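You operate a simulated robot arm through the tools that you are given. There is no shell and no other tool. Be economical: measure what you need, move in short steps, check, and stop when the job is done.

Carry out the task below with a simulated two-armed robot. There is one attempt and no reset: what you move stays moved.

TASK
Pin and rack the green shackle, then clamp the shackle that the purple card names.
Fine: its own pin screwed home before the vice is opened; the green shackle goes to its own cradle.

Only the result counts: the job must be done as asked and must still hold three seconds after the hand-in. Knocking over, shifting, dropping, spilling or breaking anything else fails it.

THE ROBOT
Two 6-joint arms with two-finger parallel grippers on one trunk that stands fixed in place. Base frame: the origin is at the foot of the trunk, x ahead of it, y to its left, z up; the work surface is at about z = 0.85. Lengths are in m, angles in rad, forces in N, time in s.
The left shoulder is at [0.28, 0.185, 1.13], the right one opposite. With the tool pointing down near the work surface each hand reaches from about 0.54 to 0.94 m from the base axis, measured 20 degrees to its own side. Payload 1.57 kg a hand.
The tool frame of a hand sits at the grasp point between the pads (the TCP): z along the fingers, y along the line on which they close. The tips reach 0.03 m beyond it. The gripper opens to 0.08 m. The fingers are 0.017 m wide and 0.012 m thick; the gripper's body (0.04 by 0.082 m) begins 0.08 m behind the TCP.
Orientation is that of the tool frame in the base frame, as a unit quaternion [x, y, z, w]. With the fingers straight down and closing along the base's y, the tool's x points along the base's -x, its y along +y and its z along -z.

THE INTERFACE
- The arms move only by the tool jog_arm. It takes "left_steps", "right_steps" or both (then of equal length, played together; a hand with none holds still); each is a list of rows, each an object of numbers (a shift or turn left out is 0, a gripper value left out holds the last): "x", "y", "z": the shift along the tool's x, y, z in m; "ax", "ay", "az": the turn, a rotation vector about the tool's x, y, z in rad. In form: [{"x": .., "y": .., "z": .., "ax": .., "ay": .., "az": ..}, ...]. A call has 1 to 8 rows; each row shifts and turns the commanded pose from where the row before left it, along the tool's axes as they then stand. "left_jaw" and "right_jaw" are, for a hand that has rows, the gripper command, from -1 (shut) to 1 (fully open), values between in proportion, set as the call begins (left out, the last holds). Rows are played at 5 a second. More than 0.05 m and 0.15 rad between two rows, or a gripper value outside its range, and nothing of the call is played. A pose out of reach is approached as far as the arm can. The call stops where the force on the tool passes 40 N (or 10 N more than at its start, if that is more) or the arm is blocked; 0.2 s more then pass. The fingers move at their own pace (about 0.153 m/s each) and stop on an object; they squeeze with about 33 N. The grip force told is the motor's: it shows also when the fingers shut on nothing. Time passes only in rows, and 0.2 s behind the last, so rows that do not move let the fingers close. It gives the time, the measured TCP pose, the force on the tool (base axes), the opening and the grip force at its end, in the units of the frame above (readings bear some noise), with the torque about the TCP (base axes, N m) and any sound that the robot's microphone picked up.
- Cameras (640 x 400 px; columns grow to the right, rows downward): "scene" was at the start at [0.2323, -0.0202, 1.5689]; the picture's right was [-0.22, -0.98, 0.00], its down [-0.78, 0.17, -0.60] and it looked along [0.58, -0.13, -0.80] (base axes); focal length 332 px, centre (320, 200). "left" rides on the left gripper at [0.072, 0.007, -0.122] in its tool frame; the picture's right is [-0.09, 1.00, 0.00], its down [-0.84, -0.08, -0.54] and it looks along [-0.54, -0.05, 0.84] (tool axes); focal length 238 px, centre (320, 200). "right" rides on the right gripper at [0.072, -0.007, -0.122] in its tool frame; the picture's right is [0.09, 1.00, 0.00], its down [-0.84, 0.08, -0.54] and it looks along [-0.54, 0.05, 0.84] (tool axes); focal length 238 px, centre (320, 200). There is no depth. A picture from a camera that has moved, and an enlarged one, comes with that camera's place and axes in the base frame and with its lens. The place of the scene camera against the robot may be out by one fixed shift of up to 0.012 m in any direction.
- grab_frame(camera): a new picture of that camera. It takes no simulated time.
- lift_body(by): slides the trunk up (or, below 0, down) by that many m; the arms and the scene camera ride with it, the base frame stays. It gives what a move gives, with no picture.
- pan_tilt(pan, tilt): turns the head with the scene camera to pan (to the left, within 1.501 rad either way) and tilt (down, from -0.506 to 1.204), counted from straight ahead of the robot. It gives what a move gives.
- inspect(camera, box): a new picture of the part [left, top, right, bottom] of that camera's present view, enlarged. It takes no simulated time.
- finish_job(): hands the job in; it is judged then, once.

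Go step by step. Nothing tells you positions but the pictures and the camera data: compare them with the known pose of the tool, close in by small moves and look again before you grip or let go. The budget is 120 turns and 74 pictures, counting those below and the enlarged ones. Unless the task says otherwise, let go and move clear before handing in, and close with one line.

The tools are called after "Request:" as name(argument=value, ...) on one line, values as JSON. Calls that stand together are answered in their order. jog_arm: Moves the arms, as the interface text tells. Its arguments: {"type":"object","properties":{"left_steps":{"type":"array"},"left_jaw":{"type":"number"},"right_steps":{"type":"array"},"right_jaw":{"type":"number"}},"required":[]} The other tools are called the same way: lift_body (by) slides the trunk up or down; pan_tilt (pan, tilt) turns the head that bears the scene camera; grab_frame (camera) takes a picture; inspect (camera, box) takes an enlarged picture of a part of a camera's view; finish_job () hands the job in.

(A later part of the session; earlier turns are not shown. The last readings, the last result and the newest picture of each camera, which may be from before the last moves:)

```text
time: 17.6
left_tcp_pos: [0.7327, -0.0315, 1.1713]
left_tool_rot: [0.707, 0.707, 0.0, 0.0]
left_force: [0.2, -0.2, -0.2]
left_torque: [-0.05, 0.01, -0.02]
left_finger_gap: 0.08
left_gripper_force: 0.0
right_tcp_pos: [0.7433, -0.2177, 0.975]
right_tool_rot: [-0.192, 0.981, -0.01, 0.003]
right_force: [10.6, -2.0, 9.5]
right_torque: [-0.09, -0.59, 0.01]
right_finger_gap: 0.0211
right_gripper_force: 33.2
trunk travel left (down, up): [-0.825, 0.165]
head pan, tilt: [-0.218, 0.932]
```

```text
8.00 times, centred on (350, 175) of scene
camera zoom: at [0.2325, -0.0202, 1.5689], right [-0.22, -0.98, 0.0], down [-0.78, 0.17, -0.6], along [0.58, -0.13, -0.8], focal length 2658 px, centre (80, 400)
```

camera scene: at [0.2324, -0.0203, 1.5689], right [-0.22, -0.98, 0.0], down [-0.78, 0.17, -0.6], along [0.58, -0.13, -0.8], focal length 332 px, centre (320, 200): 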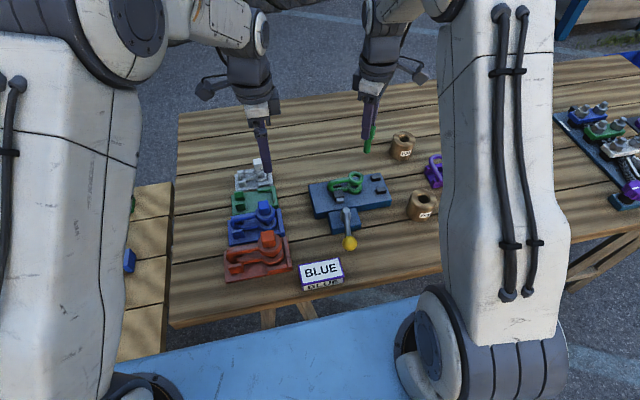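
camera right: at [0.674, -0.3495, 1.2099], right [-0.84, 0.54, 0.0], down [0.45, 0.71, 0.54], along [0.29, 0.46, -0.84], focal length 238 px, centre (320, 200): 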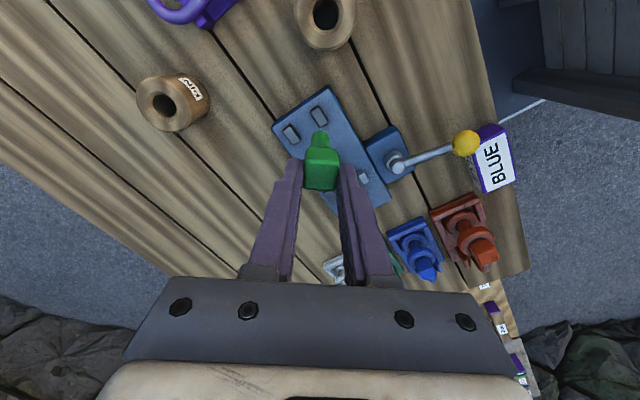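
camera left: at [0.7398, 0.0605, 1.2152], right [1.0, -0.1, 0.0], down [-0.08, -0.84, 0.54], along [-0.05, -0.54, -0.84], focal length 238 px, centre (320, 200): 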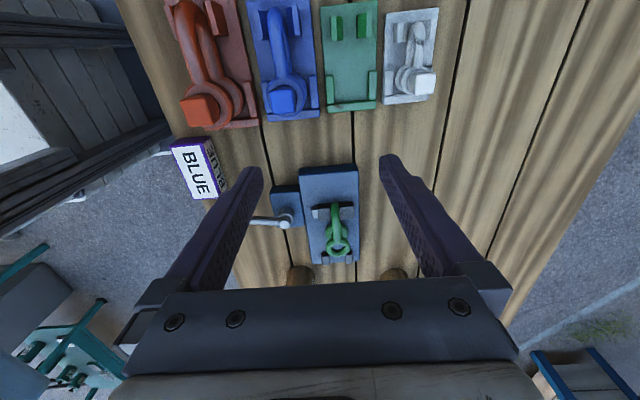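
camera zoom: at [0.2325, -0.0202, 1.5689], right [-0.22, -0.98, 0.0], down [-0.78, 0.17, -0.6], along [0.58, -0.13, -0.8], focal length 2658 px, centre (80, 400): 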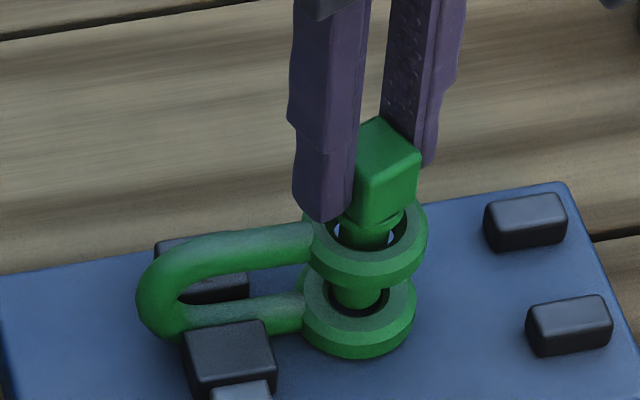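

Request:
jog_arm(right_steps=[{"x": -0.0014, "y": 0.0015, "ax": 0.025}, {}])

Request:
inspect(camera="left", box=[300, 180, 360, 240])

Request:
jog_arm(right_steps=[{"az": 0.14, "ay": 0.006, "z": 0.001}, {"az": 0.14, "ay": 0.006}, {"az": 0.14, "ay": 0.006}, {"az": 0.14, "ay": 0.006}])

Request:
inspect(camera="scene", box=[325, 150, 375, 200])

```text
time: 18.2
left_tcp_pos: [0.7332, -0.0321, 1.1712]
left_tool_rot: [0.707, 0.707, 0.001, 0.0]
left_force: [-0.5, 0.6, -0.1]
left_torque: [-0.03, 0.0, 0.0]
left_finger_gap: 0.0799
left_gripper_force: 0.0
right_tcp_pos: [0.7424, -0.2153, 0.9741]
right_tool_rot: [-0.192, 0.981, -0.022, 0.004]
right_force: [6.6, -4.5, 13.1]
right_torque: [0.21, -0.3, 0.04]
right_finger_gap: 0.0213
right_gripper_force: 33.0
trunk travel left (down, up): [-0.825, 0.165]
head pan, tilt: [-0.218, 0.932]
```

```text
6.67 times, centred on (330, 210) of left
camera zoom: at [0.7396, 0.0393, 1.2946], right [1.0, -0.09, 0.0], down [-0.08, -0.84, 0.54], along [-0.05, -0.54, -0.84], focal length 1589 px, centre (253, 133)
```

zoom: 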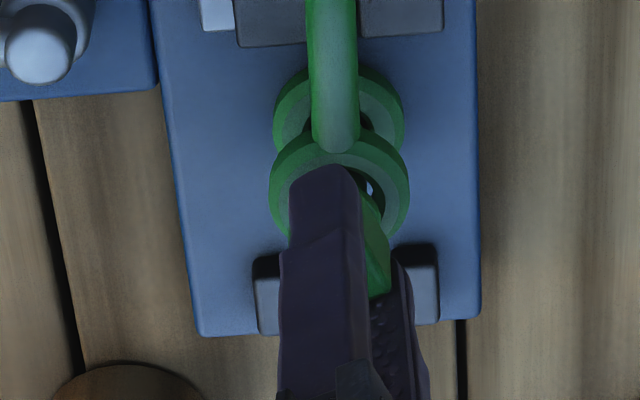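

```text
time: 19.2
left_tcp_pos: [0.7339, -0.0318, 1.1718]
left_tool_rot: [0.707, 0.707, 0.0, 0.0]
left_force: [-0.1, 0.0, 0.6]
left_torque: [0.01, -0.01, -0.02]
left_finger_gap: 0.0797
left_gripper_force: 0.0
right_tcp_pos: [0.7434, -0.217, 0.9751]
right_tool_rot: [0.089, 0.996, -0.022, 0.0]
right_force: [10.8, -11.7, 15.6]
right_torque: [-0.18, -0.77, 0.06]
right_finger_gap: 0.0212
right_gripper_force: 33.0
trunk travel left (down, up): [-0.825, 0.165]
head pan, tilt: [-0.218, 0.932]
```

```text
8.00 times, centred on (350, 175) of scene
camera zoom: at [0.2322, -0.0209, 1.569], right [-0.22, -0.98, 0.0], down [-0.78, 0.17, -0.6], along [0.58, -0.13, -0.8], focal length 2658 px, centre (80, 400)
```

zoom: 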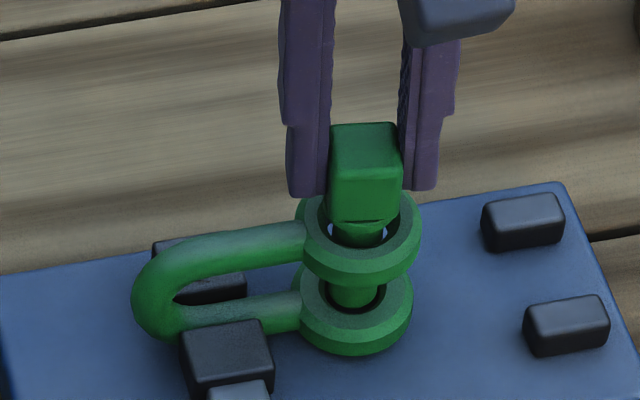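

Request:
jog_arm(right_steps=[{"x": -0.0017, "y": -0.0014, "z": -0.001}, {}])

```text
time: 19.8
left_tcp_pos: [0.7343, -0.0316, 1.171]
left_tool_rot: [0.707, 0.707, 0.0, 0.001]
left_force: [-0.6, 0.0, -1.5]
left_torque: [-0.02, -0.01, -0.02]
left_finger_gap: 0.0801
left_gripper_force: 0.0
right_tcp_pos: [0.7434, -0.2159, 0.9748]
right_tool_rot: [0.087, 0.996, -0.021, -0.002]
right_force: [8.1, -5.5, 12.0]
right_torque: [0.17, -0.49, 0.0]
right_finger_gap: 0.0214
right_gripper_force: 33.3
trunk travel left (down, up): [-0.825, 0.165]
head pan, tilt: [-0.218, 0.932]
```

Request:
jog_arm(right_steps=[{"x": -0.0024, "y": -0.001, "z": -0.001}, {}])

Request:
inspect(camera="scene", box=[335, 155, 370, 195])

```text
time: 20.4
left_tcp_pos: [0.7343, -0.032, 1.1721]
left_tool_rot: [0.707, 0.707, 0.0, 0.0]
left_force: [0.1, -0.5, 0.7]
left_torque: [-0.01, -0.01, 0.01]
left_finger_gap: 0.08
left_gripper_force: 0.1
right_tcp_pos: [0.7436, -0.2169, 0.974]
right_tool_rot: [0.087, 0.996, -0.022, -0.004]
right_force: [0.3, 7.4, 3.2]
right_torque: [0.68, 0.12, -0.08]
right_finger_gap: 0.0211
right_gripper_force: 33.3
trunk travel left (down, up): [-0.825, 0.165]
head pan, tilt: [-0.218, 0.932]
```

```text
10.00 times, centred on (352, 175) of scene
camera zoom: at [0.2322, -0.0199, 1.5688], right [-0.22, -0.98, 0.0], down [-0.78, 0.17, -0.6], along [0.58, -0.13, -0.8], focal length 3323 px, centre (-5, 450)
```

zoom: 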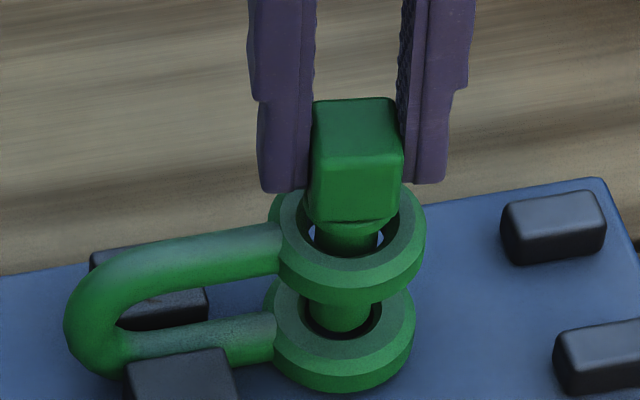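

Request:
jog_arm(right_steps=[{"y": 0.001, "z": 0.001}, {"az": 0.14, "ay": 0.006, "z": 0.0005}, {"az": 0.14, "ay": 0.006, "z": 0.0005}, {"az": 0.14, "ay": 0.006, "z": 0.0005}, {"az": 0.14, "ay": 0.006, "z": 0.0005}])

```text
time: 21.6
left_tcp_pos: [0.7327, -0.0329, 1.1713]
left_tool_rot: [0.708, 0.706, 0.0, 0.0]
left_force: [-1.1, -0.3, 0.2]
left_torque: [0.0, 0.02, -0.02]
left_finger_gap: 0.08
left_gripper_force: 0.0
right_tcp_pos: [0.7468, -0.219, 0.9746]
right_tool_rot: [0.362, 0.932, -0.02, -0.007]
right_force: [-3.7, -1.6, 14.3]
right_torque: [0.63, 0.29, 0.0]
right_finger_gap: 0.0212
right_gripper_force: 32.7
trunk travel left (down, up): [-0.825, 0.165]
head pan, tilt: [-0.218, 0.932]
```

Request:
inspect(camera="left", box=[300, 180, 360, 240])

Request:
inspect(camera="scene", box=[335, 155, 370, 195])

```text
6.67 times, centred on (330, 210) of left
camera zoom: at [0.7393, 0.0392, 1.2949], right [1.0, -0.09, 0.0], down [-0.08, -0.84, 0.54], along [-0.05, -0.54, -0.84], focal length 1589 px, centre (253, 133)
```

zoom: 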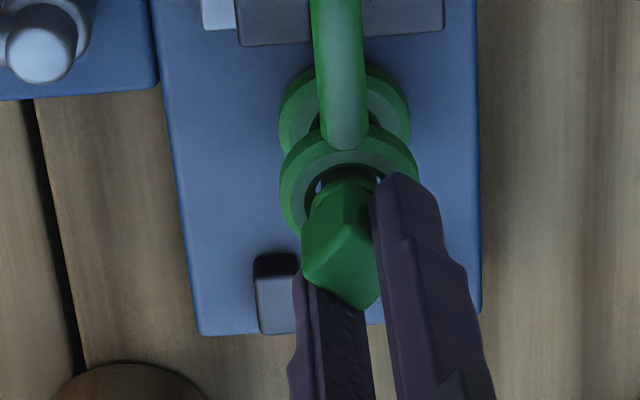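

```text
10.00 times, centred on (352, 175) of scene
camera zoom: at [0.2316, -0.0204, 1.5692], right [-0.22, -0.98, 0.0], down [-0.78, 0.17, -0.6], along [0.58, -0.13, -0.8], focal length 3323 px, centre (-5, 450)
```

zoom: 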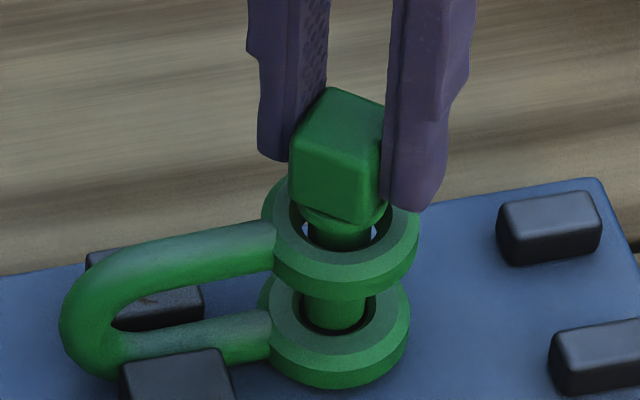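

The pin's tip is captured in the lower eye, but my grip is skewed. I'll let go so the pin can settle in the eyes, then regrip it squarely.

Request:
jog_arm(right_steps=[{"z": -0.001}, {}, {}], right_jaw=0.0)

Request:
inspect(camera="scene", box=[325, 150, 375, 200])

Request:
inspect(camera="left", box=[300, 180, 360, 240])

```text
time: 22.4
left_tcp_pos: [0.7326, -0.0313, 1.1717]
left_tool_rot: [0.707, 0.707, 0.0, 0.0]
left_force: [0.4, -0.4, 0.0]
left_torque: [0.01, -0.01, 0.03]
left_finger_gap: 0.0802
left_gripper_force: 0.0
right_tcp_pos: [0.7455, -0.2175, 0.9739]
right_tool_rot: [0.36, 0.933, -0.021, -0.007]
right_force: [0.9, -0.2, -0.1]
right_torque: [-0.03, 0.0, -0.01]
right_finger_gap: 0.0404
right_gripper_force: 0.1
trunk travel left (down, up): [-0.825, 0.165]
head pan, tilt: [-0.218, 0.932]
```

```text
8.00 times, centred on (350, 175) of scene
camera zoom: at [0.2324, -0.0204, 1.5689], right [-0.22, -0.98, 0.0], down [-0.78, 0.17, -0.6], along [0.58, -0.13, -0.8], focal length 2658 px, centre (80, 400)
```

zoom: 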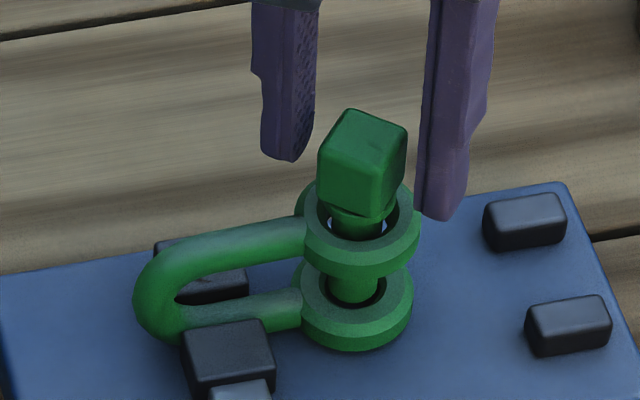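

```text
6.67 times, centred on (330, 210) of left
camera zoom: at [0.7398, 0.0395, 1.2944], right [1.0, -0.09, 0.0], down [-0.08, -0.84, 0.54], along [-0.05, -0.54, -0.84], focal length 1589 px, centre (253, 133)
```

zoom: 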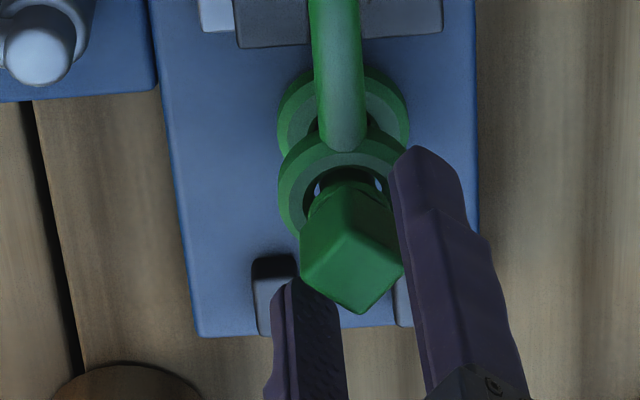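

Request:
jog_arm(right_steps=[{"ax": -0.042}, {"z": -0.03}, {"z": -0.01, "az": -0.14}, {"az": -0.14}, {"az": -0.14}, {"az": -0.14}, {"az": -0.14}, {"az": -0.14}])

Request:
jog_arm(right_steps=[{"az": -0.146}, {"az": -0.146}, {"az": -0.146}, {"az": -0.146}, {"az": -0.146}, {}])

Request:
grab_frame(camera="right")

```text
time: 24.2
left_tcp_pos: [0.7333, -0.0321, 1.1701]
left_tool_rot: [0.708, 0.707, 0.0, -0.001]
left_force: [-0.4, 0.9, -0.7]
left_torque: [-0.02, -0.03, 0.01]
left_finger_gap: 0.0801
left_gripper_force: 0.2
right_tcp_pos: [0.7458, -0.2175, 1.013]
right_tool_rot: [-0.054, 0.999, -0.002, 0.0]
right_force: [0.3, 0.5, -1.0]
right_torque: [0.02, 0.01, 0.02]
right_finger_gap: 0.0401
right_gripper_force: 0.2
trunk travel left (down, up): [-0.825, 0.165]
head pan, tilt: [-0.218, 0.932]
```

```text
time: 25.6
left_tcp_pos: [0.7338, -0.0319, 1.1718]
left_tool_rot: [0.708, 0.706, 0.0, 0.0]
left_force: [-0.8, -0.3, 0.8]
left_torque: [0.02, -0.02, 0.04]
left_finger_gap: 0.0801
left_gripper_force: 0.1
right_tcp_pos: [0.7459, -0.2179, 1.0131]
right_tool_rot: [-0.407, 0.913, -0.002, -0.001]
right_force: [0.1, -0.5, 0.1]
right_torque: [0.01, -0.02, 0.01]
right_finger_gap: 0.0401
right_gripper_force: 0.0
trunk travel left (down, up): [-0.825, 0.165]
head pan, tilt: [-0.218, 0.932]
```

```text
25 pictures are left
camera right: at [0.7018, -0.2745, 1.1357], right [-0.8, 0.6, 0.0], down [0.5, 0.68, 0.54], along [0.32, 0.43, -0.84], focal length 238 px, centre (320, 200)
```

right: 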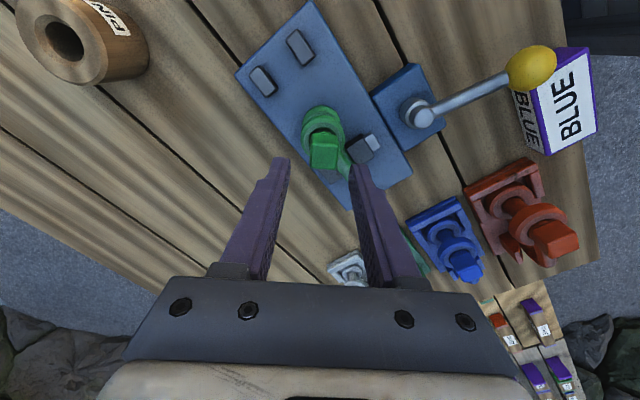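

The head looks square to the hand. I'll go down and regrip; I have limited pictures left, so I'll lean on force readings.

Request:
jog_arm(right_steps=[{"x": 0.003, "y": 0.001, "z": 0.015}, {"z": 0.015}, {"z": 0.01}, {}])

Request:
jog_arm(right_steps=[{}, {}, {}], right_jaw=-1)

Request:
inspect(camera="scene", box=[325, 150, 375, 200])

```text
time: 26.6
left_tcp_pos: [0.7337, -0.0327, 1.1709]
left_tool_rot: [0.708, 0.706, 0.001, 0.0]
left_force: [0.5, 0.4, 0.8]
left_torque: [-0.01, -0.02, -0.01]
left_finger_gap: 0.0801
left_gripper_force: 0.1
right_tcp_pos: [0.7424, -0.2184, 0.9746]
right_tool_rot: [-0.406, 0.914, -0.001, 0.0]
right_force: [-1.0, 0.2, 0.2]
right_torque: [-0.02, 0.0, -0.03]
right_finger_gap: 0.04
right_gripper_force: 0.0
trunk travel left (down, up): [-0.825, 0.165]
head pan, tilt: [-0.218, 0.932]
```

```text
time: 27.4
left_tcp_pos: [0.7342, -0.032, 1.1707]
left_tool_rot: [0.707, 0.707, 0.0, 0.0]
left_force: [0.6, -0.2, -0.2]
left_torque: [-0.01, 0.02, -0.04]
left_finger_gap: 0.0798
left_gripper_force: 0.1
right_tcp_pos: [0.7427, -0.2176, 0.9734]
right_tool_rot: [-0.407, 0.914, -0.001, 0.0]
right_force: [-0.7, 1.6, 0.8]
right_torque: [0.02, -0.11, 0.03]
right_finger_gap: 0.021
right_gripper_force: 33.0
trunk travel left (down, up): [-0.825, 0.165]
head pan, tilt: [-0.218, 0.932]
```

```text
8.00 times, centred on (350, 175) of scene
camera zoom: at [0.2324, -0.0203, 1.5689], right [-0.22, -0.98, 0.0], down [-0.78, 0.17, -0.6], along [0.58, -0.13, -0.8], focal length 2658 px, centre (80, 400)
```

zoom: 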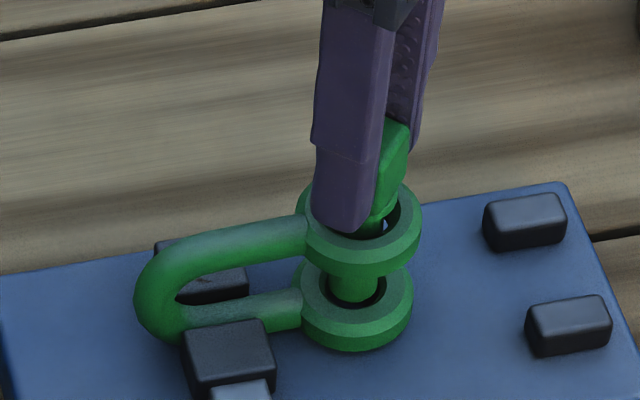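

Request:
jog_arm(right_steps=[{"z": 0.001, "az": 0.1}, {"az": 0.14}, {"az": 0.14}, {"az": 0.14}, {"az": 0.14}, {"az": 0.14}])

```text
time: 28.8
left_tcp_pos: [0.7342, -0.0324, 1.1705]
left_tool_rot: [0.708, 0.706, 0.0, 0.0]
left_force: [-0.1, -0.1, 0.4]
left_torque: [0.0, 0.03, -0.02]
left_finger_gap: 0.0799
left_gripper_force: 0.0
right_tcp_pos: [0.7432, -0.2185, 0.9737]
right_tool_rot: [-0.017, 1.0, -0.002, 0.0]
right_force: [0.3, 3.6, -1.2]
right_torque: [-0.06, -0.26, 0.02]
right_finger_gap: 0.0212
right_gripper_force: 33.2
trunk travel left (down, up): [-0.825, 0.165]
head pan, tilt: [-0.218, 0.932]
```

Request:
jog_arm(right_steps=[{"az": 0.14, "z": 0.0003}, {"az": 0.14, "z": 0.0003}, {"az": 0.14, "z": 0.0003}, {"az": 0.14, "z": 0.0003}, {"az": 0.14, "z": 0.0003}, {"az": 0.14, "z": 0.0003}, {"az": 0.14, "z": 0.0003}, {"az": 0.14, "z": 0.0003}])

```text
time: 30.6
left_tcp_pos: [0.7335, -0.0327, 1.1707]
left_tool_rot: [0.708, 0.706, 0.0, 0.001]
left_force: [-0.4, 0.7, 0.5]
left_torque: [0.01, 0.01, 0.03]
left_finger_gap: 0.0799
left_gripper_force: 0.1
right_tcp_pos: [0.7436, -0.2179, 0.9706]
right_tool_rot: [0.518, 0.855, -0.001, 0.0]
right_force: [0.8, 4.8, -0.6]
right_torque: [-0.46, -0.31, 0.03]
right_finger_gap: 0.0214
right_gripper_force: 33.5
trunk travel left (down, up): [-0.825, 0.165]
head pan, tilt: [-0.218, 0.932]
```

It is turning in: the hand is descending with almost no resistance. I'll continue.

Request:
jog_arm(right_steps=[{"az": 0.14, "z": 0.0004}, {"az": 0.14, "z": 0.0004}, {"az": 0.14, "z": 0.0004}, {"az": 0.14, "z": 0.0004}, {"az": 0.14, "z": 0.0004}, {"az": 0.14, "z": 0.0004}, {"az": 0.14, "z": 0.0004}, {"az": 0.14, "z": 0.0004}])

```text
time: 32.4
left_tcp_pos: [0.7329, -0.0319, 1.1722]
left_tool_rot: [0.708, 0.707, 0.0, 0.0]
left_force: [0.4, 0.0, 0.1]
left_torque: [0.0, -0.02, -0.03]
left_finger_gap: 0.0799
left_gripper_force: 0.1
right_tcp_pos: [0.7436, -0.2185, 0.9684]
right_tool_rot: [0.893, 0.451, 0.0, 0.002]
right_force: [0.1, 3.8, 5.7]
right_torque: [0.07, 0.17, 0.02]
right_finger_gap: 0.021
right_gripper_force: 33.3
trunk travel left (down, up): [-0.825, 0.165]
head pan, tilt: [-0.218, 0.932]
```

Request:
jog_arm(right_steps=[{"az": 0.14}, {"az": 0.14}, {"az": 0.14}, {"az": 0.14}, {"az": 0.14}, {"az": 0.14}])

Request:
inspect(camera="scene", box=[325, 150, 375, 200])

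```text
time: 33.8
left_tcp_pos: [0.7331, -0.0317, 1.1721]
left_tool_rot: [0.708, 0.706, 0.0, 0.001]
left_force: [0.7, -0.8, -0.7]
left_torque: [-0.01, 0.02, -0.02]
left_finger_gap: 0.0801
left_gripper_force: 0.0
right_tcp_pos: [0.7432, -0.2185, 0.9663]
right_tool_rot: [0.999, 0.048, 0.001, 0.002]
right_force: [1.4, -2.4, 1.9]
right_torque: [0.07, -0.16, 0.01]
right_finger_gap: 0.021
right_gripper_force: 33.3
trunk travel left (down, up): [-0.825, 0.165]
head pan, tilt: [-0.218, 0.932]
```

```text
8.00 times, centred on (350, 175) of scene
camera zoom: at [0.2324, -0.0204, 1.5689], right [-0.22, -0.98, 0.0], down [-0.78, 0.17, -0.6], along [0.58, -0.13, -0.8], focal length 2658 px, centre (80, 400)
```

zoom: 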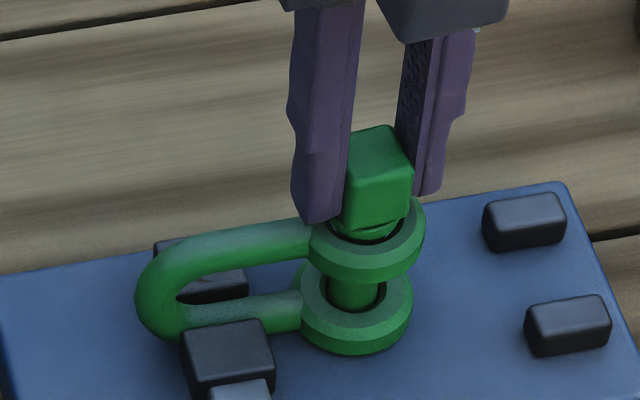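

Request:
jog_arm(right_steps=[{"az": 0.14, "z": 0.0003}, {"az": 0.14, "z": 0.0003}, {"az": 0.14, "z": 0.0003}, {"az": 0.14, "z": 0.0003}, {"az": 0.14, "z": 0.0003}, {"az": 0.14, "z": 0.0003}])

```text
time: 34.3
left_tcp_pos: [0.7327, -0.0313, 1.1719]
left_tool_rot: [0.709, 0.706, 0.001, 0.001]
left_force: [0.6, 0.7, 0.1]
left_torque: [-0.05, 0.01, -0.01]
left_finger_gap: 0.0798
left_gripper_force: 0.1
right_tcp_pos: [0.7388, -0.241, 0.9701]
right_tool_rot: [0.999, -0.034, 0.008, -0.017]
right_force: [0.0, 18.3, 14.3]
right_torque: [1.63, 0.16, 0.02]
right_finger_gap: 0.0226
right_gripper_force: 32.6
right hand out of reach, approached as far as the arm can: row 1, 2
trunk travel left (down, up): [-0.825, 0.165]
head pan, tilt: [-0.218, 0.932]
stopped in row 2 (right hand): the force on the tool passed its limit at 48 N (the readings are from after the stop); the commanded pose is now the measured one
```

The wrist hit its limit and pulled sideways. I'll release the head now and check.

Request:
jog_arm(right_steps=[{}, {}], right_jaw=0.2)

Request:
inspect(camera="scene", box=[315, 140, 385, 210])

```text
time: 34.9
left_tcp_pos: [0.7336, -0.032, 1.1719]
left_tool_rot: [0.708, 0.707, 0.0, 0.0]
left_force: [0.2, 0.5, -0.6]
left_torque: [0.0, 0.06, 0.01]
left_finger_gap: 0.0802
left_gripper_force: 0.0
right_tcp_pos: [0.7395, -0.2435, 0.9676]
right_tool_rot: [0.999, -0.034, 0.008, -0.017]
right_force: [-0.2, -0.7, -0.5]
right_torque: [0.02, -0.03, -0.01]
right_finger_gap: 0.0481
right_gripper_force: 0.1
trunk travel left (down, up): [-0.825, 0.165]
head pan, tilt: [-0.218, 0.932]
```

```text
5.71 times, centred on (350, 175) of scene
camera zoom: at [0.2323, -0.0202, 1.5688], right [-0.22, -0.98, 0.0], down [-0.78, 0.17, -0.6], along [0.58, -0.13, -0.8], focal length 1899 px, centre (149, 343)
```

zoom: 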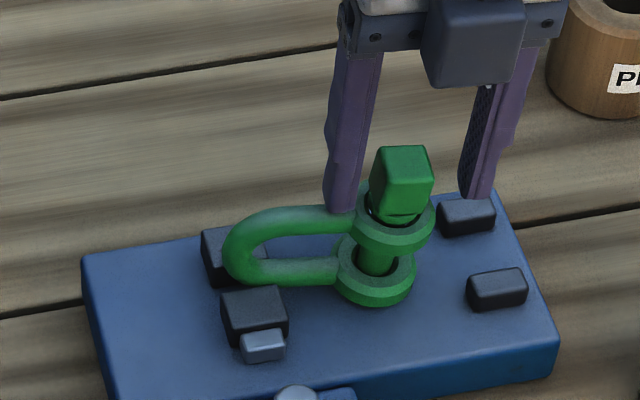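

Request:
jog_arm(right_steps=[{"z": -0.025}, {"z": -0.025}])

Request:
inspect(camera="left", box=[290, 150, 370, 250])

Request:
inspect(camera="scene", box=[320, 150, 380, 210])

```text
time: 35.5
left_tcp_pos: [0.7342, -0.0313, 1.1715]
left_tool_rot: [0.708, 0.707, 0.001, 0.0]
left_force: [-0.2, 0.7, -0.2]
left_torque: [0.03, 0.0, 0.02]
left_finger_gap: 0.0803
left_gripper_force: 0.1
right_tcp_pos: [0.7373, -0.2442, 1.0174]
right_tool_rot: [0.999, -0.033, 0.008, -0.019]
right_force: [-0.8, 0.5, 0.4]
right_torque: [-0.01, -0.04, 0.0]
right_finger_gap: 0.0481
right_gripper_force: 0.1
trunk travel left (down, up): [-0.825, 0.165]
head pan, tilt: [-0.218, 0.932]
```

```text
4.00 times, centred on (330, 200) of left
camera zoom: at [0.7399, 0.0394, 1.2945], right [1.0, -0.09, 0.0], down [-0.08, -0.84, 0.54], along [-0.05, -0.54, -0.84], focal length 953 px, centre (280, 200)
```

zoom: 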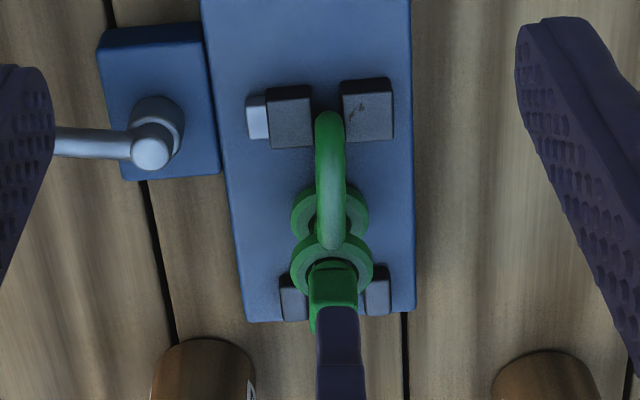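

```text
6.67 times, centred on (350, 180) of scene
camera zoom: at [0.2323, -0.0201, 1.5689], right [-0.22, -0.98, 0.0], down [-0.78, 0.17, -0.6], along [0.58, -0.13, -0.8], focal length 2215 px, centre (120, 333)
```

zoom: 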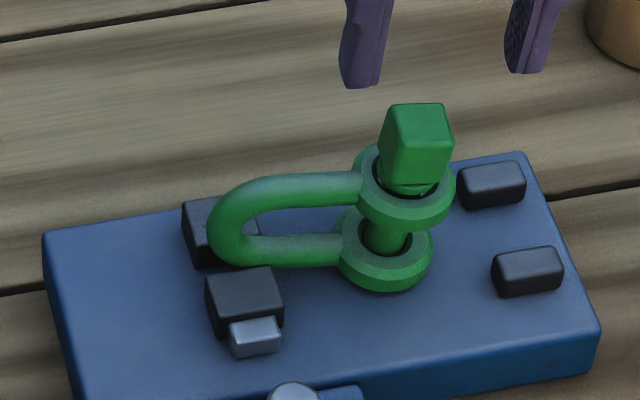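

The shackle slid about 14 mm and tipped about 7° but is still clamped. I'll unwind the wrist half a turn and match the tilt before regripping.

Request:
jog_arm(right_steps=[{"az": -0.144}, {"az": -0.144}, {"az": -0.144}, {"az": -0.144}, {"az": -0.144}, {"az": -0.144}, {"az": -0.144}, {"az": -0.144}])

Request:
jog_arm(right_steps=[{"az": -0.144}, {"az": -0.144}, {"az": -0.144}, {"az": -0.144}, {"az": -0.144}, {"az": -0.144}, {"az": -0.144}, {"az": -0.144}])

Request:
jog_arm(right_steps=[{"az": -0.144}, {"az": -0.144}, {"az": -0.144}, {"az": -0.144}, {"az": -0.144}, {"az": -0.118}, {"ax": -0.085, "ay": 0.017}, {}])

Request:
inspect(camera="right", box=[240, 80, 400, 220])

```text
time: 37.3
left_tcp_pos: [0.7331, -0.0324, 1.1717]
left_tool_rot: [0.708, 0.706, 0.0, 0.0]
left_force: [-0.3, 1.2, -0.3]
left_torque: [0.0, 0.03, -0.02]
left_finger_gap: 0.08
left_gripper_force: 0.0
right_tcp_pos: [0.7367, -0.2469, 1.0175]
right_tool_rot: [0.856, 0.516, 0.017, -0.01]
right_force: [0.1, -0.9, 0.3]
right_torque: [0.0, -0.02, 0.01]
right_finger_gap: 0.0477
right_gripper_force: 0.0
trunk travel left (down, up): [-0.825, 0.165]
head pan, tilt: [-0.218, 0.932]
```

```text
time: 39.1
left_tcp_pos: [0.7345, -0.0318, 1.1712]
left_tool_rot: [0.708, 0.707, 0.0, 0.0]
left_force: [-0.4, -0.2, 0.4]
left_torque: [-0.01, 0.0, 0.02]
left_finger_gap: 0.08
left_gripper_force: 0.1
right_tcp_pos: [0.7373, -0.244, 1.0176]
right_tool_rot: [0.436, 0.9, 0.019, 0.001]
right_force: [0.8, 0.7, 0.3]
right_torque: [-0.02, 0.0, 0.02]
right_finger_gap: 0.0476
right_gripper_force: 0.1
trunk travel left (down, up): [-0.825, 0.165]
head pan, tilt: [-0.218, 0.932]
```

```text
time: 40.9
left_tcp_pos: [0.7351, -0.0315, 1.1713]
left_tool_rot: [0.708, 0.706, -0.001, 0.0]
left_force: [0.2, -0.2, -0.2]
left_torque: [0.02, 0.02, -0.02]
left_finger_gap: 0.0802
left_gripper_force: 0.2
right_tcp_pos: [0.7386, -0.2457, 1.0173]
right_tool_rot: [0.033, 0.998, 0.06, 0.002]
right_force: [0.1, -0.5, 0.3]
right_torque: [-0.04, -0.02, -0.01]
right_finger_gap: 0.0481
right_gripper_force: 0.1
trunk travel left (down, up): [-0.825, 0.165]
head pan, tilt: [-0.218, 0.932]
```

```text
2.86 times, centred on (320, 150) of right
camera zoom: at [0.6641, -0.2607, 1.1367], right [-0.03, 0.99, 0.12], down [0.84, -0.04, 0.55], along [0.55, 0.11, -0.83], focal length 681 px, centre (320, 343)
```

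zoom: 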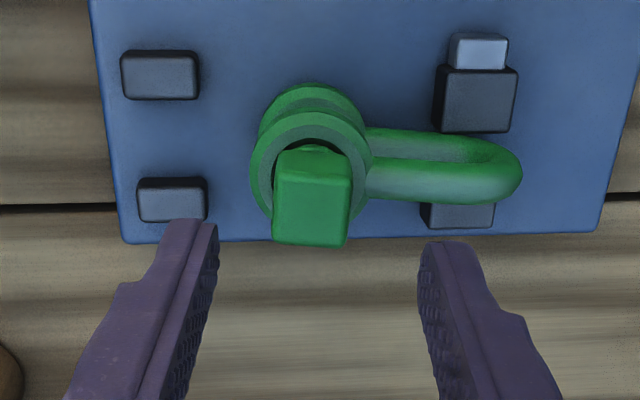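

Request:
jog_arm(right_steps=[{"x": -0.0035, "y": -0.0025, "az": 0.05}, {"z": 0.02}, {"z": 0.018}, {"z": 0.011}])

Request:
inspect(camera="right", box=[240, 80, 400, 220])

```text
time: 41.9
left_tcp_pos: [0.7334, -0.0314, 1.1717]
left_tool_rot: [0.708, 0.706, 0.0, -0.001]
left_force: [-0.2, 0.8, 0.2]
left_torque: [-0.01, -0.01, 0.0]
left_finger_gap: 0.0799
left_gripper_force: 0.1
right_tcp_pos: [0.7423, -0.2416, 0.9681]
right_tool_rot: [0.058, 0.997, 0.059, 0.001]
right_force: [-0.7, -0.1, 0.0]
right_torque: [0.0, -0.02, -0.02]
right_finger_gap: 0.048
right_gripper_force: 0.0
trunk travel left (down, up): [-0.825, 0.165]
head pan, tilt: [-0.218, 0.932]
```

```text
2.86 times, centred on (320, 150) of right
camera zoom: at [0.6681, -0.2533, 1.0883], right [0.02, 0.99, 0.12], down [0.84, -0.09, 0.54], along [0.55, 0.09, -0.83], focal length 681 px, centre (320, 343)
```

zoom: 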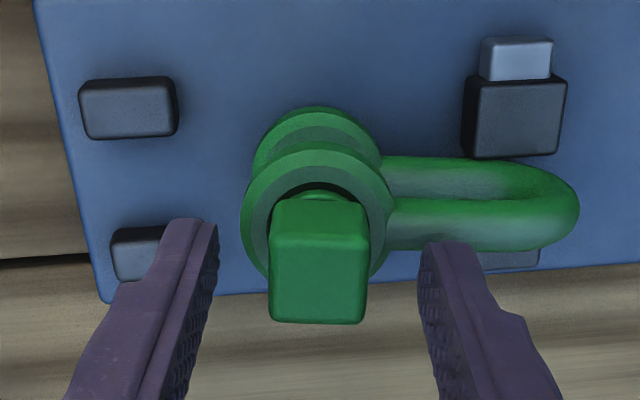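

Request:
jog_arm(right_steps=[{}, {}, {}], right_jaw=-1)

Request:
jog_arm(right_steps=[{"az": 0.12}, {"az": 0.12, "z": 0.0003}, {"az": 0.12, "z": 0.0003}, {"az": 0.12, "z": 0.0003}])

```text
time: 42.7
left_tcp_pos: [0.7338, -0.0316, 1.1711]
left_tool_rot: [0.708, 0.706, 0.0, 0.0]
left_force: [0.9, 0.3, 0.1]
left_torque: [0.0, 0.0, -0.03]
left_finger_gap: 0.0801
left_gripper_force: 0.0
right_tcp_pos: [0.7417, -0.2417, 0.9681]
right_tool_rot: [0.059, 0.997, 0.059, 0.0]
right_force: [0.2, -2.6, -0.5]
right_torque: [-0.22, 0.0, 0.02]
right_finger_gap: 0.0213
right_gripper_force: 33.3
trunk travel left (down, up): [-0.825, 0.165]
head pan, tilt: [-0.218, 0.932]
```

```text
time: 43.7
left_tcp_pos: [0.735, -0.0331, 1.1724]
left_tool_rot: [0.708, 0.706, 0.0, -0.001]
left_force: [0.5, 0.0, -0.3]
left_torque: [0.0, -0.03, -0.01]
left_finger_gap: 0.0803
left_gripper_force: 0.0
right_tcp_pos: [0.7425, -0.2425, 0.9672]
right_tool_rot: [0.296, 0.953, 0.058, -0.014]
right_force: [-1.1, -11.1, 2.8]
right_torque: [-0.42, 0.09, 0.03]
right_finger_gap: 0.0214
right_gripper_force: 33.1
trunk travel left (down, up): [-0.825, 0.165]
head pan, tilt: [-0.218, 0.932]
```

Request:
jog_arm(right_steps=[{"az": 0.13, "z": 0.0003}, {"az": 0.13, "z": 0.0003}, {"az": 0.13, "z": 0.0003}, {"az": 0.13, "z": 0.0003}, {"az": 0.13, "z": 0.0003}, {"az": 0.13, "z": 0.0003}])

```text
time: 45.1
left_tcp_pos: [0.7318, -0.0348, 1.1722]
left_tool_rot: [0.708, 0.706, 0.001, 0.0]
left_force: [0.3, 0.0, 0.6]
left_torque: [0.0, 0.03, 0.02]
left_finger_gap: 0.0799
left_gripper_force: 0.0
right_tcp_pos: [0.741, -0.2429, 0.9664]
right_tool_rot: [0.633, 0.772, 0.047, -0.034]
right_force: [-8.7, -24.7, 8.6]
right_torque: [-1.43, 0.31, 0.95]
right_finger_gap: 0.0267
right_gripper_force: 33.1
trunk travel left (down, up): [-0.825, 0.165]
head pan, tilt: [-0.218, 0.932]
```

Turning resistance rose sharply and the jaws are camming open on the head, so the pin seems home. I'll back off the twist and look.

Request:
jog_arm(right_steps=[{"az": -0.12, "z": -0.0006}, {"az": -0.12, "z": -0.0006}, {}])

Request:
inspect(camera="scene", box=[320, 150, 380, 210])

```text
time: 45.9
left_tcp_pos: [0.7339, -0.0315, 1.1711]
left_tool_rot: [0.707, 0.707, 0.0, 0.0]
left_force: [-0.2, 0.1, 1.1]
left_torque: [0.01, 0.0, -0.01]
left_finger_gap: 0.0801
left_gripper_force: 0.0
right_tcp_pos: [0.7426, -0.2407, 0.967]
right_tool_rot: [0.537, 0.841, 0.053, -0.028]
right_force: [9.9, -5.6, 0.6]
right_torque: [-0.37, -0.61, -0.15]
right_finger_gap: 0.0257
right_gripper_force: 32.9
trunk travel left (down, up): [-0.825, 0.165]
head pan, tilt: [-0.218, 0.932]
```

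```text
6.67 times, centred on (350, 180) of scene
camera zoom: at [0.2329, -0.0206, 1.5688], right [-0.22, -0.98, 0.0], down [-0.78, 0.17, -0.6], along [0.58, -0.13, -0.8], focal length 2215 px, centre (120, 333)
```

zoom: 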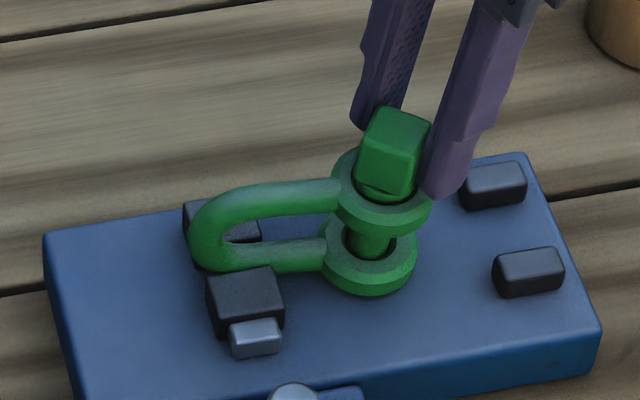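

Request:
jog_arm(right_steps=[{}, {}, {"z": -0.025}, {"z": -0.025}], right_jaw=0.3)

Request:
inspect(camera="scene", box=[225, 155, 385, 265])

```text
time: 46.9
left_tcp_pos: [0.7331, -0.0315, 1.1716]
left_tool_rot: [0.707, 0.707, 0.0, 0.0]
left_force: [-0.7, 0.0, -1.0]
left_torque: [-0.01, 0.03, 0.0]
left_finger_gap: 0.0798
left_gripper_force: 0.1
right_tcp_pos: [0.7411, -0.2471, 1.0179]
right_tool_rot: [0.537, 0.841, 0.052, -0.029]
right_force: [0.6, -1.1, 0.5]
right_torque: [0.02, 0.0, 0.01]
right_finger_gap: 0.0519
right_gripper_force: 0.1
trunk travel left (down, up): [-0.825, 0.165]
head pan, tilt: [-0.218, 0.932]
```

```text
3.64 times, centred on (305, 210) of scene
camera zoom: at [0.2323, -0.0205, 1.5689], right [-0.22, -0.98, 0.0], down [-0.78, 0.17, -0.6], along [0.58, -0.13, -0.8], focal length 1208 px, centre (374, 164)
```

zoom: 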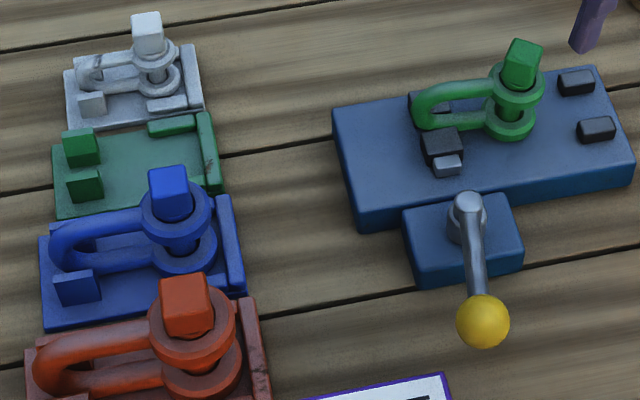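

The head isn't fully seated yet; roughly 3–4 mm remain. The shackle is upright again, so I'll unwind the wrist, straighten the hand and regrip.

Request:
jog_arm(right_steps=[{"az": -0.141}, {"az": -0.141}, {"az": -0.141}, {"az": -0.141}, {"az": -0.141}, {"az": -0.141}, {"az": -0.141}, {"az": -0.141}])

Request:
jog_arm(right_steps=[{"az": -0.141}, {"az": -0.141}, {"az": -0.141}, {"az": -0.141}, {"az": -0.141}, {"ax": 0.091, "ay": 0.0765}, {"x": -0.0068, "y": 0.0056}, {}])

Request:
inspect(camera="right", box=[240, 80, 400, 220])

```text
time: 48.7
left_tcp_pos: [0.7332, -0.0311, 1.1706]
left_tool_rot: [0.708, 0.707, 0.0, 0.0]
left_force: [0.0, 0.0, 0.0]
left_torque: [0.0, -0.02, 0.01]
left_finger_gap: 0.0799
left_gripper_force: 0.1
right_tcp_pos: [0.7408, -0.2473, 1.0156]
right_tool_rot: [0.003, 0.998, 0.06, 0.003]
right_force: [0.5, -0.2, -0.2]
right_torque: [0.02, 0.03, -0.02]
right_finger_gap: 0.0519
right_gripper_force: 0.0
trunk travel left (down, up): [-0.825, 0.165]
head pan, tilt: [-0.218, 0.932]
```

```text
time: 50.5
left_tcp_pos: [0.7333, -0.0323, 1.1722]
left_tool_rot: [0.707, 0.707, -0.001, -0.001]
left_force: [-0.7, 0.4, -0.3]
left_torque: [0.01, 0.01, 0.01]
left_finger_gap: 0.0802
left_gripper_force: 0.1
right_tcp_pos: [0.743, -0.2401, 1.0173]
right_tool_rot: [-0.34, 0.941, -0.001, 0.003]
right_force: [-0.3, -0.9, 0.6]
right_torque: [0.03, 0.02, 0.0]
right_finger_gap: 0.0524
right_gripper_force: 0.1
trunk travel left (down, up): [-0.825, 0.165]
head pan, tilt: [-0.218, 0.932]
```

```text
2.86 times, centred on (320, 150) of right
camera zoom: at [0.6903, -0.2894, 1.1375], right [-0.71, 0.71, 0.0], down [0.59, 0.6, 0.55], along [0.39, 0.38, -0.84], focal length 681 px, centre (320, 343)
```

zoom: 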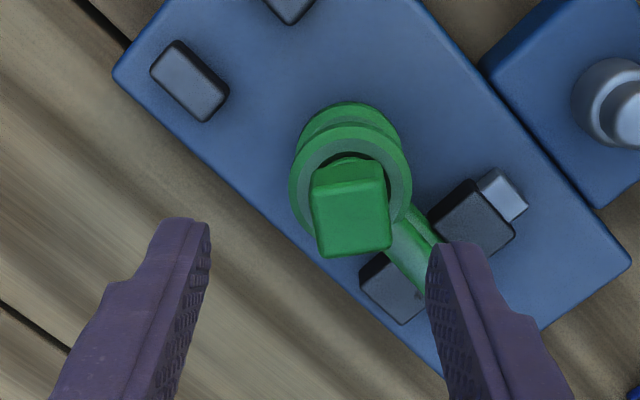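

Request:
jog_arm(right_steps=[{"x": -0.0046, "y": 0.0094}, {"az": -0.09}, {"az": -0.085}, {"z": 0.02}, {"z": 0.018}, {"z": 0.0105}])

Request:
inspect(camera="right", box=[240, 80, 400, 220])

```text
time: 51.9
left_tcp_pos: [0.7334, -0.0324, 1.1707]
left_tool_rot: [0.708, 0.706, 0.0, 0.0]
left_force: [-0.3, -0.4, -0.4]
left_torque: [-0.01, -0.01, 0.02]
left_finger_gap: 0.0798
left_gripper_force: 0.0
right_tcp_pos: [0.7407, -0.2305, 0.968]
right_tool_rot: [-0.421, 0.907, -0.002, 0.004]
right_force: [0.0, 1.1, 0.0]
right_torque: [-0.02, 0.03, 0.01]
right_finger_gap: 0.052
right_gripper_force: 0.1
trunk travel left (down, up): [-0.825, 0.165]
head pan, tilt: [-0.218, 0.932]
```

```text
2.86 times, centred on (320, 150) of right
camera zoom: at [0.698, -0.288, 1.0889], right [-0.82, 0.57, -0.01], down [0.48, 0.69, 0.55], along [0.32, 0.45, -0.84], focal length 681 px, centre (320, 343)
```

zoom: 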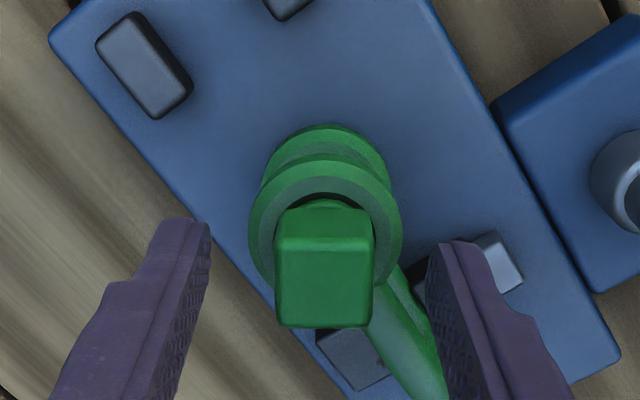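

Request:
jog_arm(right_steps=[{"y": 0.001}, {}, {}], right_jaw=-1)

Request:
jog_arm(right_steps=[{"az": 0.12, "z": 0.0002}, {"az": 0.12, "z": 0.0002}, {"az": 0.12, "z": 0.0002}, {"az": 0.12, "z": 0.0002}])

```text
time: 52.7
left_tcp_pos: [0.7339, -0.0322, 1.1714]
left_tool_rot: [0.708, 0.706, 0.0, 0.0]
left_force: [-0.5, 0.0, 0.3]
left_torque: [0.02, -0.02, 0.0]
left_finger_gap: 0.0802
left_gripper_force: 0.0
right_tcp_pos: [0.7391, -0.2286, 0.9681]
right_tool_rot: [-0.422, 0.907, -0.002, 0.002]
right_force: [-0.2, -1.2, -0.5]
right_torque: [0.08, 0.0, 0.05]
right_finger_gap: 0.0211
right_gripper_force: 32.9
trunk travel left (down, up): [-0.825, 0.165]
head pan, tilt: [-0.218, 0.932]
```

```text
time: 53.7
left_tcp_pos: [0.7328, -0.0315, 1.1726]
left_tool_rot: [0.707, 0.708, 0.0, 0.0]
left_force: [-0.7, 0.5, 0.1]
left_torque: [-0.01, 0.02, 0.02]
left_finger_gap: 0.0799
left_gripper_force: 0.1
right_tcp_pos: [0.7395, -0.2265, 0.9679]
right_tool_rot: [-0.194, 0.981, 0.0, 0.003]
right_force: [-5.7, 8.6, 3.8]
right_torque: [0.54, 0.55, 0.95]
right_finger_gap: 0.0263
right_gripper_force: 32.9
trunk travel left (down, up): [-0.825, 0.165]
head pan, tilt: [-0.218, 0.932]
```

Resistance comes at once and equally strong even with a well-centred grip, so the pin appears screwed home. I'll release, move the left arm aside, and look at the blue shackle as a seated reference before opening the vice.

Request:
jog_arm(right_steps=[{"az": -0.12}, {"az": -0.1}, {}])

Request:
jog_arm(right_steps=[{}, {}, {"z": -0.03}, {"z": -0.04}, {"z": -0.03, "az": -0.03}, {}, {}, {}], right_jaw=0.5, left_steps=[{"x": 0.04}, {"x": 0.05}, {"x": 0.05}, {"x": 0.05}, {"x": 0.05}, {"x": 0.05}, {"x": 0.05}, {}])

```text
time: 54.5
left_tcp_pos: [0.733, -0.0309, 1.1715]
left_tool_rot: [0.707, 0.707, 0.0, 0.0]
left_force: [0.0, 1.0, -0.9]
left_torque: [-0.02, 0.03, -0.01]
left_finger_gap: 0.0803
left_gripper_force: 0.1
right_tcp_pos: [0.7414, -0.2284, 0.9666]
right_tool_rot: [-0.3, 0.954, -0.002, 0.005]
right_force: [8.5, 16.9, 0.4]
right_torque: [1.13, -0.57, -0.02]
right_finger_gap: 0.0247
right_gripper_force: 32.9
trunk travel left (down, up): [-0.825, 0.165]
head pan, tilt: [-0.218, 0.932]
```

```text
time: 56.3
left_tcp_pos: [0.7331, 0.3095, 1.1714]
left_tool_rot: [0.707, 0.707, 0.0, 0.0]
left_force: [-0.3, -0.5, -0.3]
left_torque: [-0.02, -0.01, 0.0]
left_finger_gap: 0.0803
left_gripper_force: 0.1
right_tcp_pos: [0.7371, -0.2282, 1.0674]
right_tool_rot: [-0.315, 0.949, -0.001, 0.003]
right_force: [-0.7, -0.4, -0.4]
right_torque: [0.0, 0.01, 0.02]
right_finger_gap: 0.0599
right_gripper_force: 0.0
trunk travel left (down, up): [-0.825, 0.165]
head pan, tilt: [-0.218, 0.932]
```

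Request:
jog_arm(right_steps=[{"az": 0.128}, {"az": 0.128}, {"az": 0.128}, {"az": 0.128}, {"az": 0.128}])

Request:
jog_arm(right_steps=[{"x": 0.014, "y": 0.048}, {"x": 0.014, "y": 0.048}, {"x": 0.014, "y": 0.048}, {"x": 0.014, "y": 0.048}, {"x": 0.014, "y": 0.048}, {"z": 0.02}])

Request:
inspect(camera="right", box=[220, 60, 420, 260])

```text
time: 57.5
left_tcp_pos: [0.7354, 0.3093, 1.1714]
left_tool_rot: [0.707, 0.707, 0.0, 0.0]
left_force: [0.7, 1.3, -0.4]
left_torque: [-0.03, -0.03, 0.0]
left_finger_gap: 0.0799
left_gripper_force: 0.0
right_tcp_pos: [0.7382, -0.2271, 1.0673]
right_tool_rot: [0.001, 1.0, 0.0, 0.003]
right_force: [0.4, 0.8, 0.5]
right_torque: [0.01, 0.01, 0.02]
right_finger_gap: 0.0599
right_gripper_force: 0.0
trunk travel left (down, up): [-0.825, 0.165]
head pan, tilt: [-0.218, 0.932]
```

```text
time: 58.9
left_tcp_pos: [0.7332, 0.3087, 1.1724]
left_tool_rot: [0.708, 0.707, 0.0, 0.0]
left_force: [-0.2, -0.4, -0.5]
left_torque: [-0.01, -0.01, 0.01]
left_finger_gap: 0.0799
left_gripper_force: 0.2
right_tcp_pos: [0.669, 0.0139, 1.0473]
right_tool_rot: [0.0, 1.0, 0.0, 0.003]
right_force: [0.2, -0.1, -0.3]
right_torque: [-0.01, -0.02, 0.02]
right_finger_gap: 0.0599
right_gripper_force: 0.1
trunk travel left (down, up): [-0.825, 0.165]
head pan, tilt: [-0.218, 0.932]
```

```text
2.00 times, centred on (320, 160) of right
camera zoom: at [0.5955, 0.0077, 1.1678], right [-0.09, 1.0, 0.0], down [0.83, 0.08, 0.55], along [0.55, 0.05, -0.84], focal length 477 px, centre (320, 280)
```

zoom: 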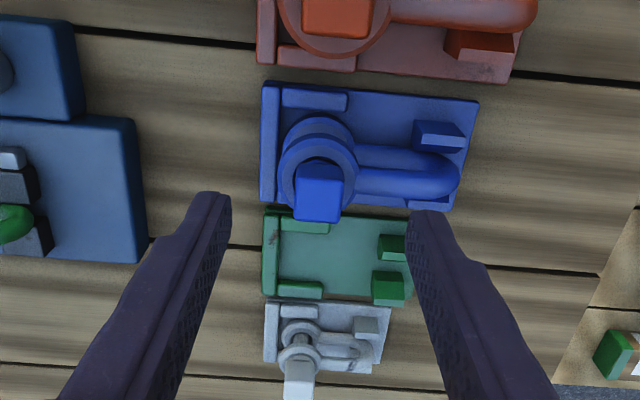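

Blue's seated head sits at the same height as green's, so the pin is home. Next is the vice lever: I take the knob to be at (0.57, -0.153, 0.906) and the pivot at (0.654, -0.167).

Request:
jog_arm(right_steps=[{"x": 0.025, "y": -0.042}, {"x": 0.025, "y": -0.042}, {"x": 0.025, "y": -0.042}, {"x": 0.024, "y": -0.041}, {"z": 0.04}])

Request:
inspect(camera="right", box=[200, 60, 440, 260])

```text
time: 60.1
left_tcp_pos: [0.7333, 0.3084, 1.1719]
left_tool_rot: [0.708, 0.707, -0.001, 0.0]
left_force: [-0.4, -0.9, -0.6]
left_torque: [0.03, -0.02, 0.0]
left_finger_gap: 0.08
left_gripper_force: 0.0
right_tcp_pos: [0.5695, -0.1558, 1.0055]
right_tool_rot: [0.0, 1.0, 0.001, 0.003]
right_force: [0.6, 0.3, -0.1]
right_torque: [0.01, 0.01, 0.0]
right_finger_gap: 0.0602
right_gripper_force: 0.0
trunk travel left (down, up): [-0.825, 0.165]
head pan, tilt: [-0.218, 0.932]
```

```text
2.00 times, centred on (320, 160) of right
camera zoom: at [0.4966, -0.1616, 1.127], right [-0.09, 1.0, 0.0], down [0.83, 0.08, 0.55], along [0.55, 0.05, -0.84], focal length 477 px, centre (320, 280)
```

zoom: 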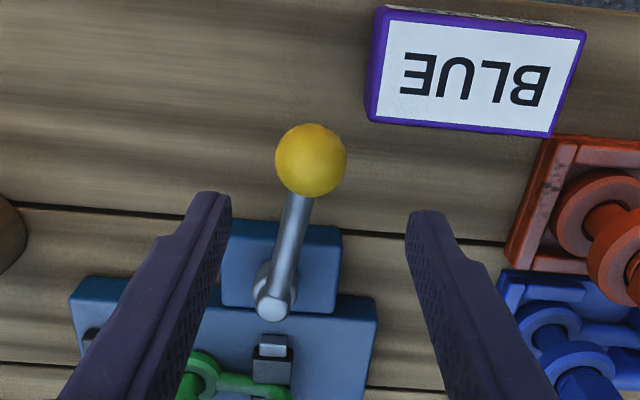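

Request:
jog_arm(right_steps=[{"x": -0.0035, "y": -0.003, "z": 0.04}, {"z": 0.04}, {"z": 0.017}])

Request:
jog_arm(right_steps=[{}, {}, {}], right_jaw=-1)

```text
time: 60.9
left_tcp_pos: [0.7337, 0.3094, 1.1712]
left_tool_rot: [0.707, 0.707, 0.0, 0.0]
left_force: [0.3, 0.7, 0.2]
left_torque: [-0.04, 0.0, 0.03]
left_finger_gap: 0.0797
left_gripper_force: 0.0
right_tcp_pos: [0.5758, -0.1598, 0.9084]
right_tool_rot: [0.0, 1.0, -0.001, 0.004]
right_force: [0.0, 0.4, 0.1]
right_torque: [0.0, 0.0, 0.01]
right_finger_gap: 0.0602
right_gripper_force: 0.0
trunk travel left (down, up): [-0.825, 0.165]
head pan, tilt: [-0.218, 0.932]
```

```text
time: 61.7
left_tcp_pos: [0.7337, 0.3086, 1.1714]
left_tool_rot: [0.708, 0.707, 0.0, 0.0]
left_force: [-0.2, 0.7, 0.6]
left_torque: [0.0, 0.0, -0.03]
left_finger_gap: 0.0801
left_gripper_force: 0.0
right_tcp_pos: [0.5745, -0.1588, 0.9086]
right_tool_rot: [0.0, 1.0, 0.0, 0.003]
right_force: [-0.4, -0.3, -4.1]
right_torque: [0.01, -0.75, -0.08]
right_finger_gap: 0.0336
right_gripper_force: 41.6
trunk travel left (down, up): [-0.825, 0.165]
head pan, tilt: [-0.218, 0.932]
```

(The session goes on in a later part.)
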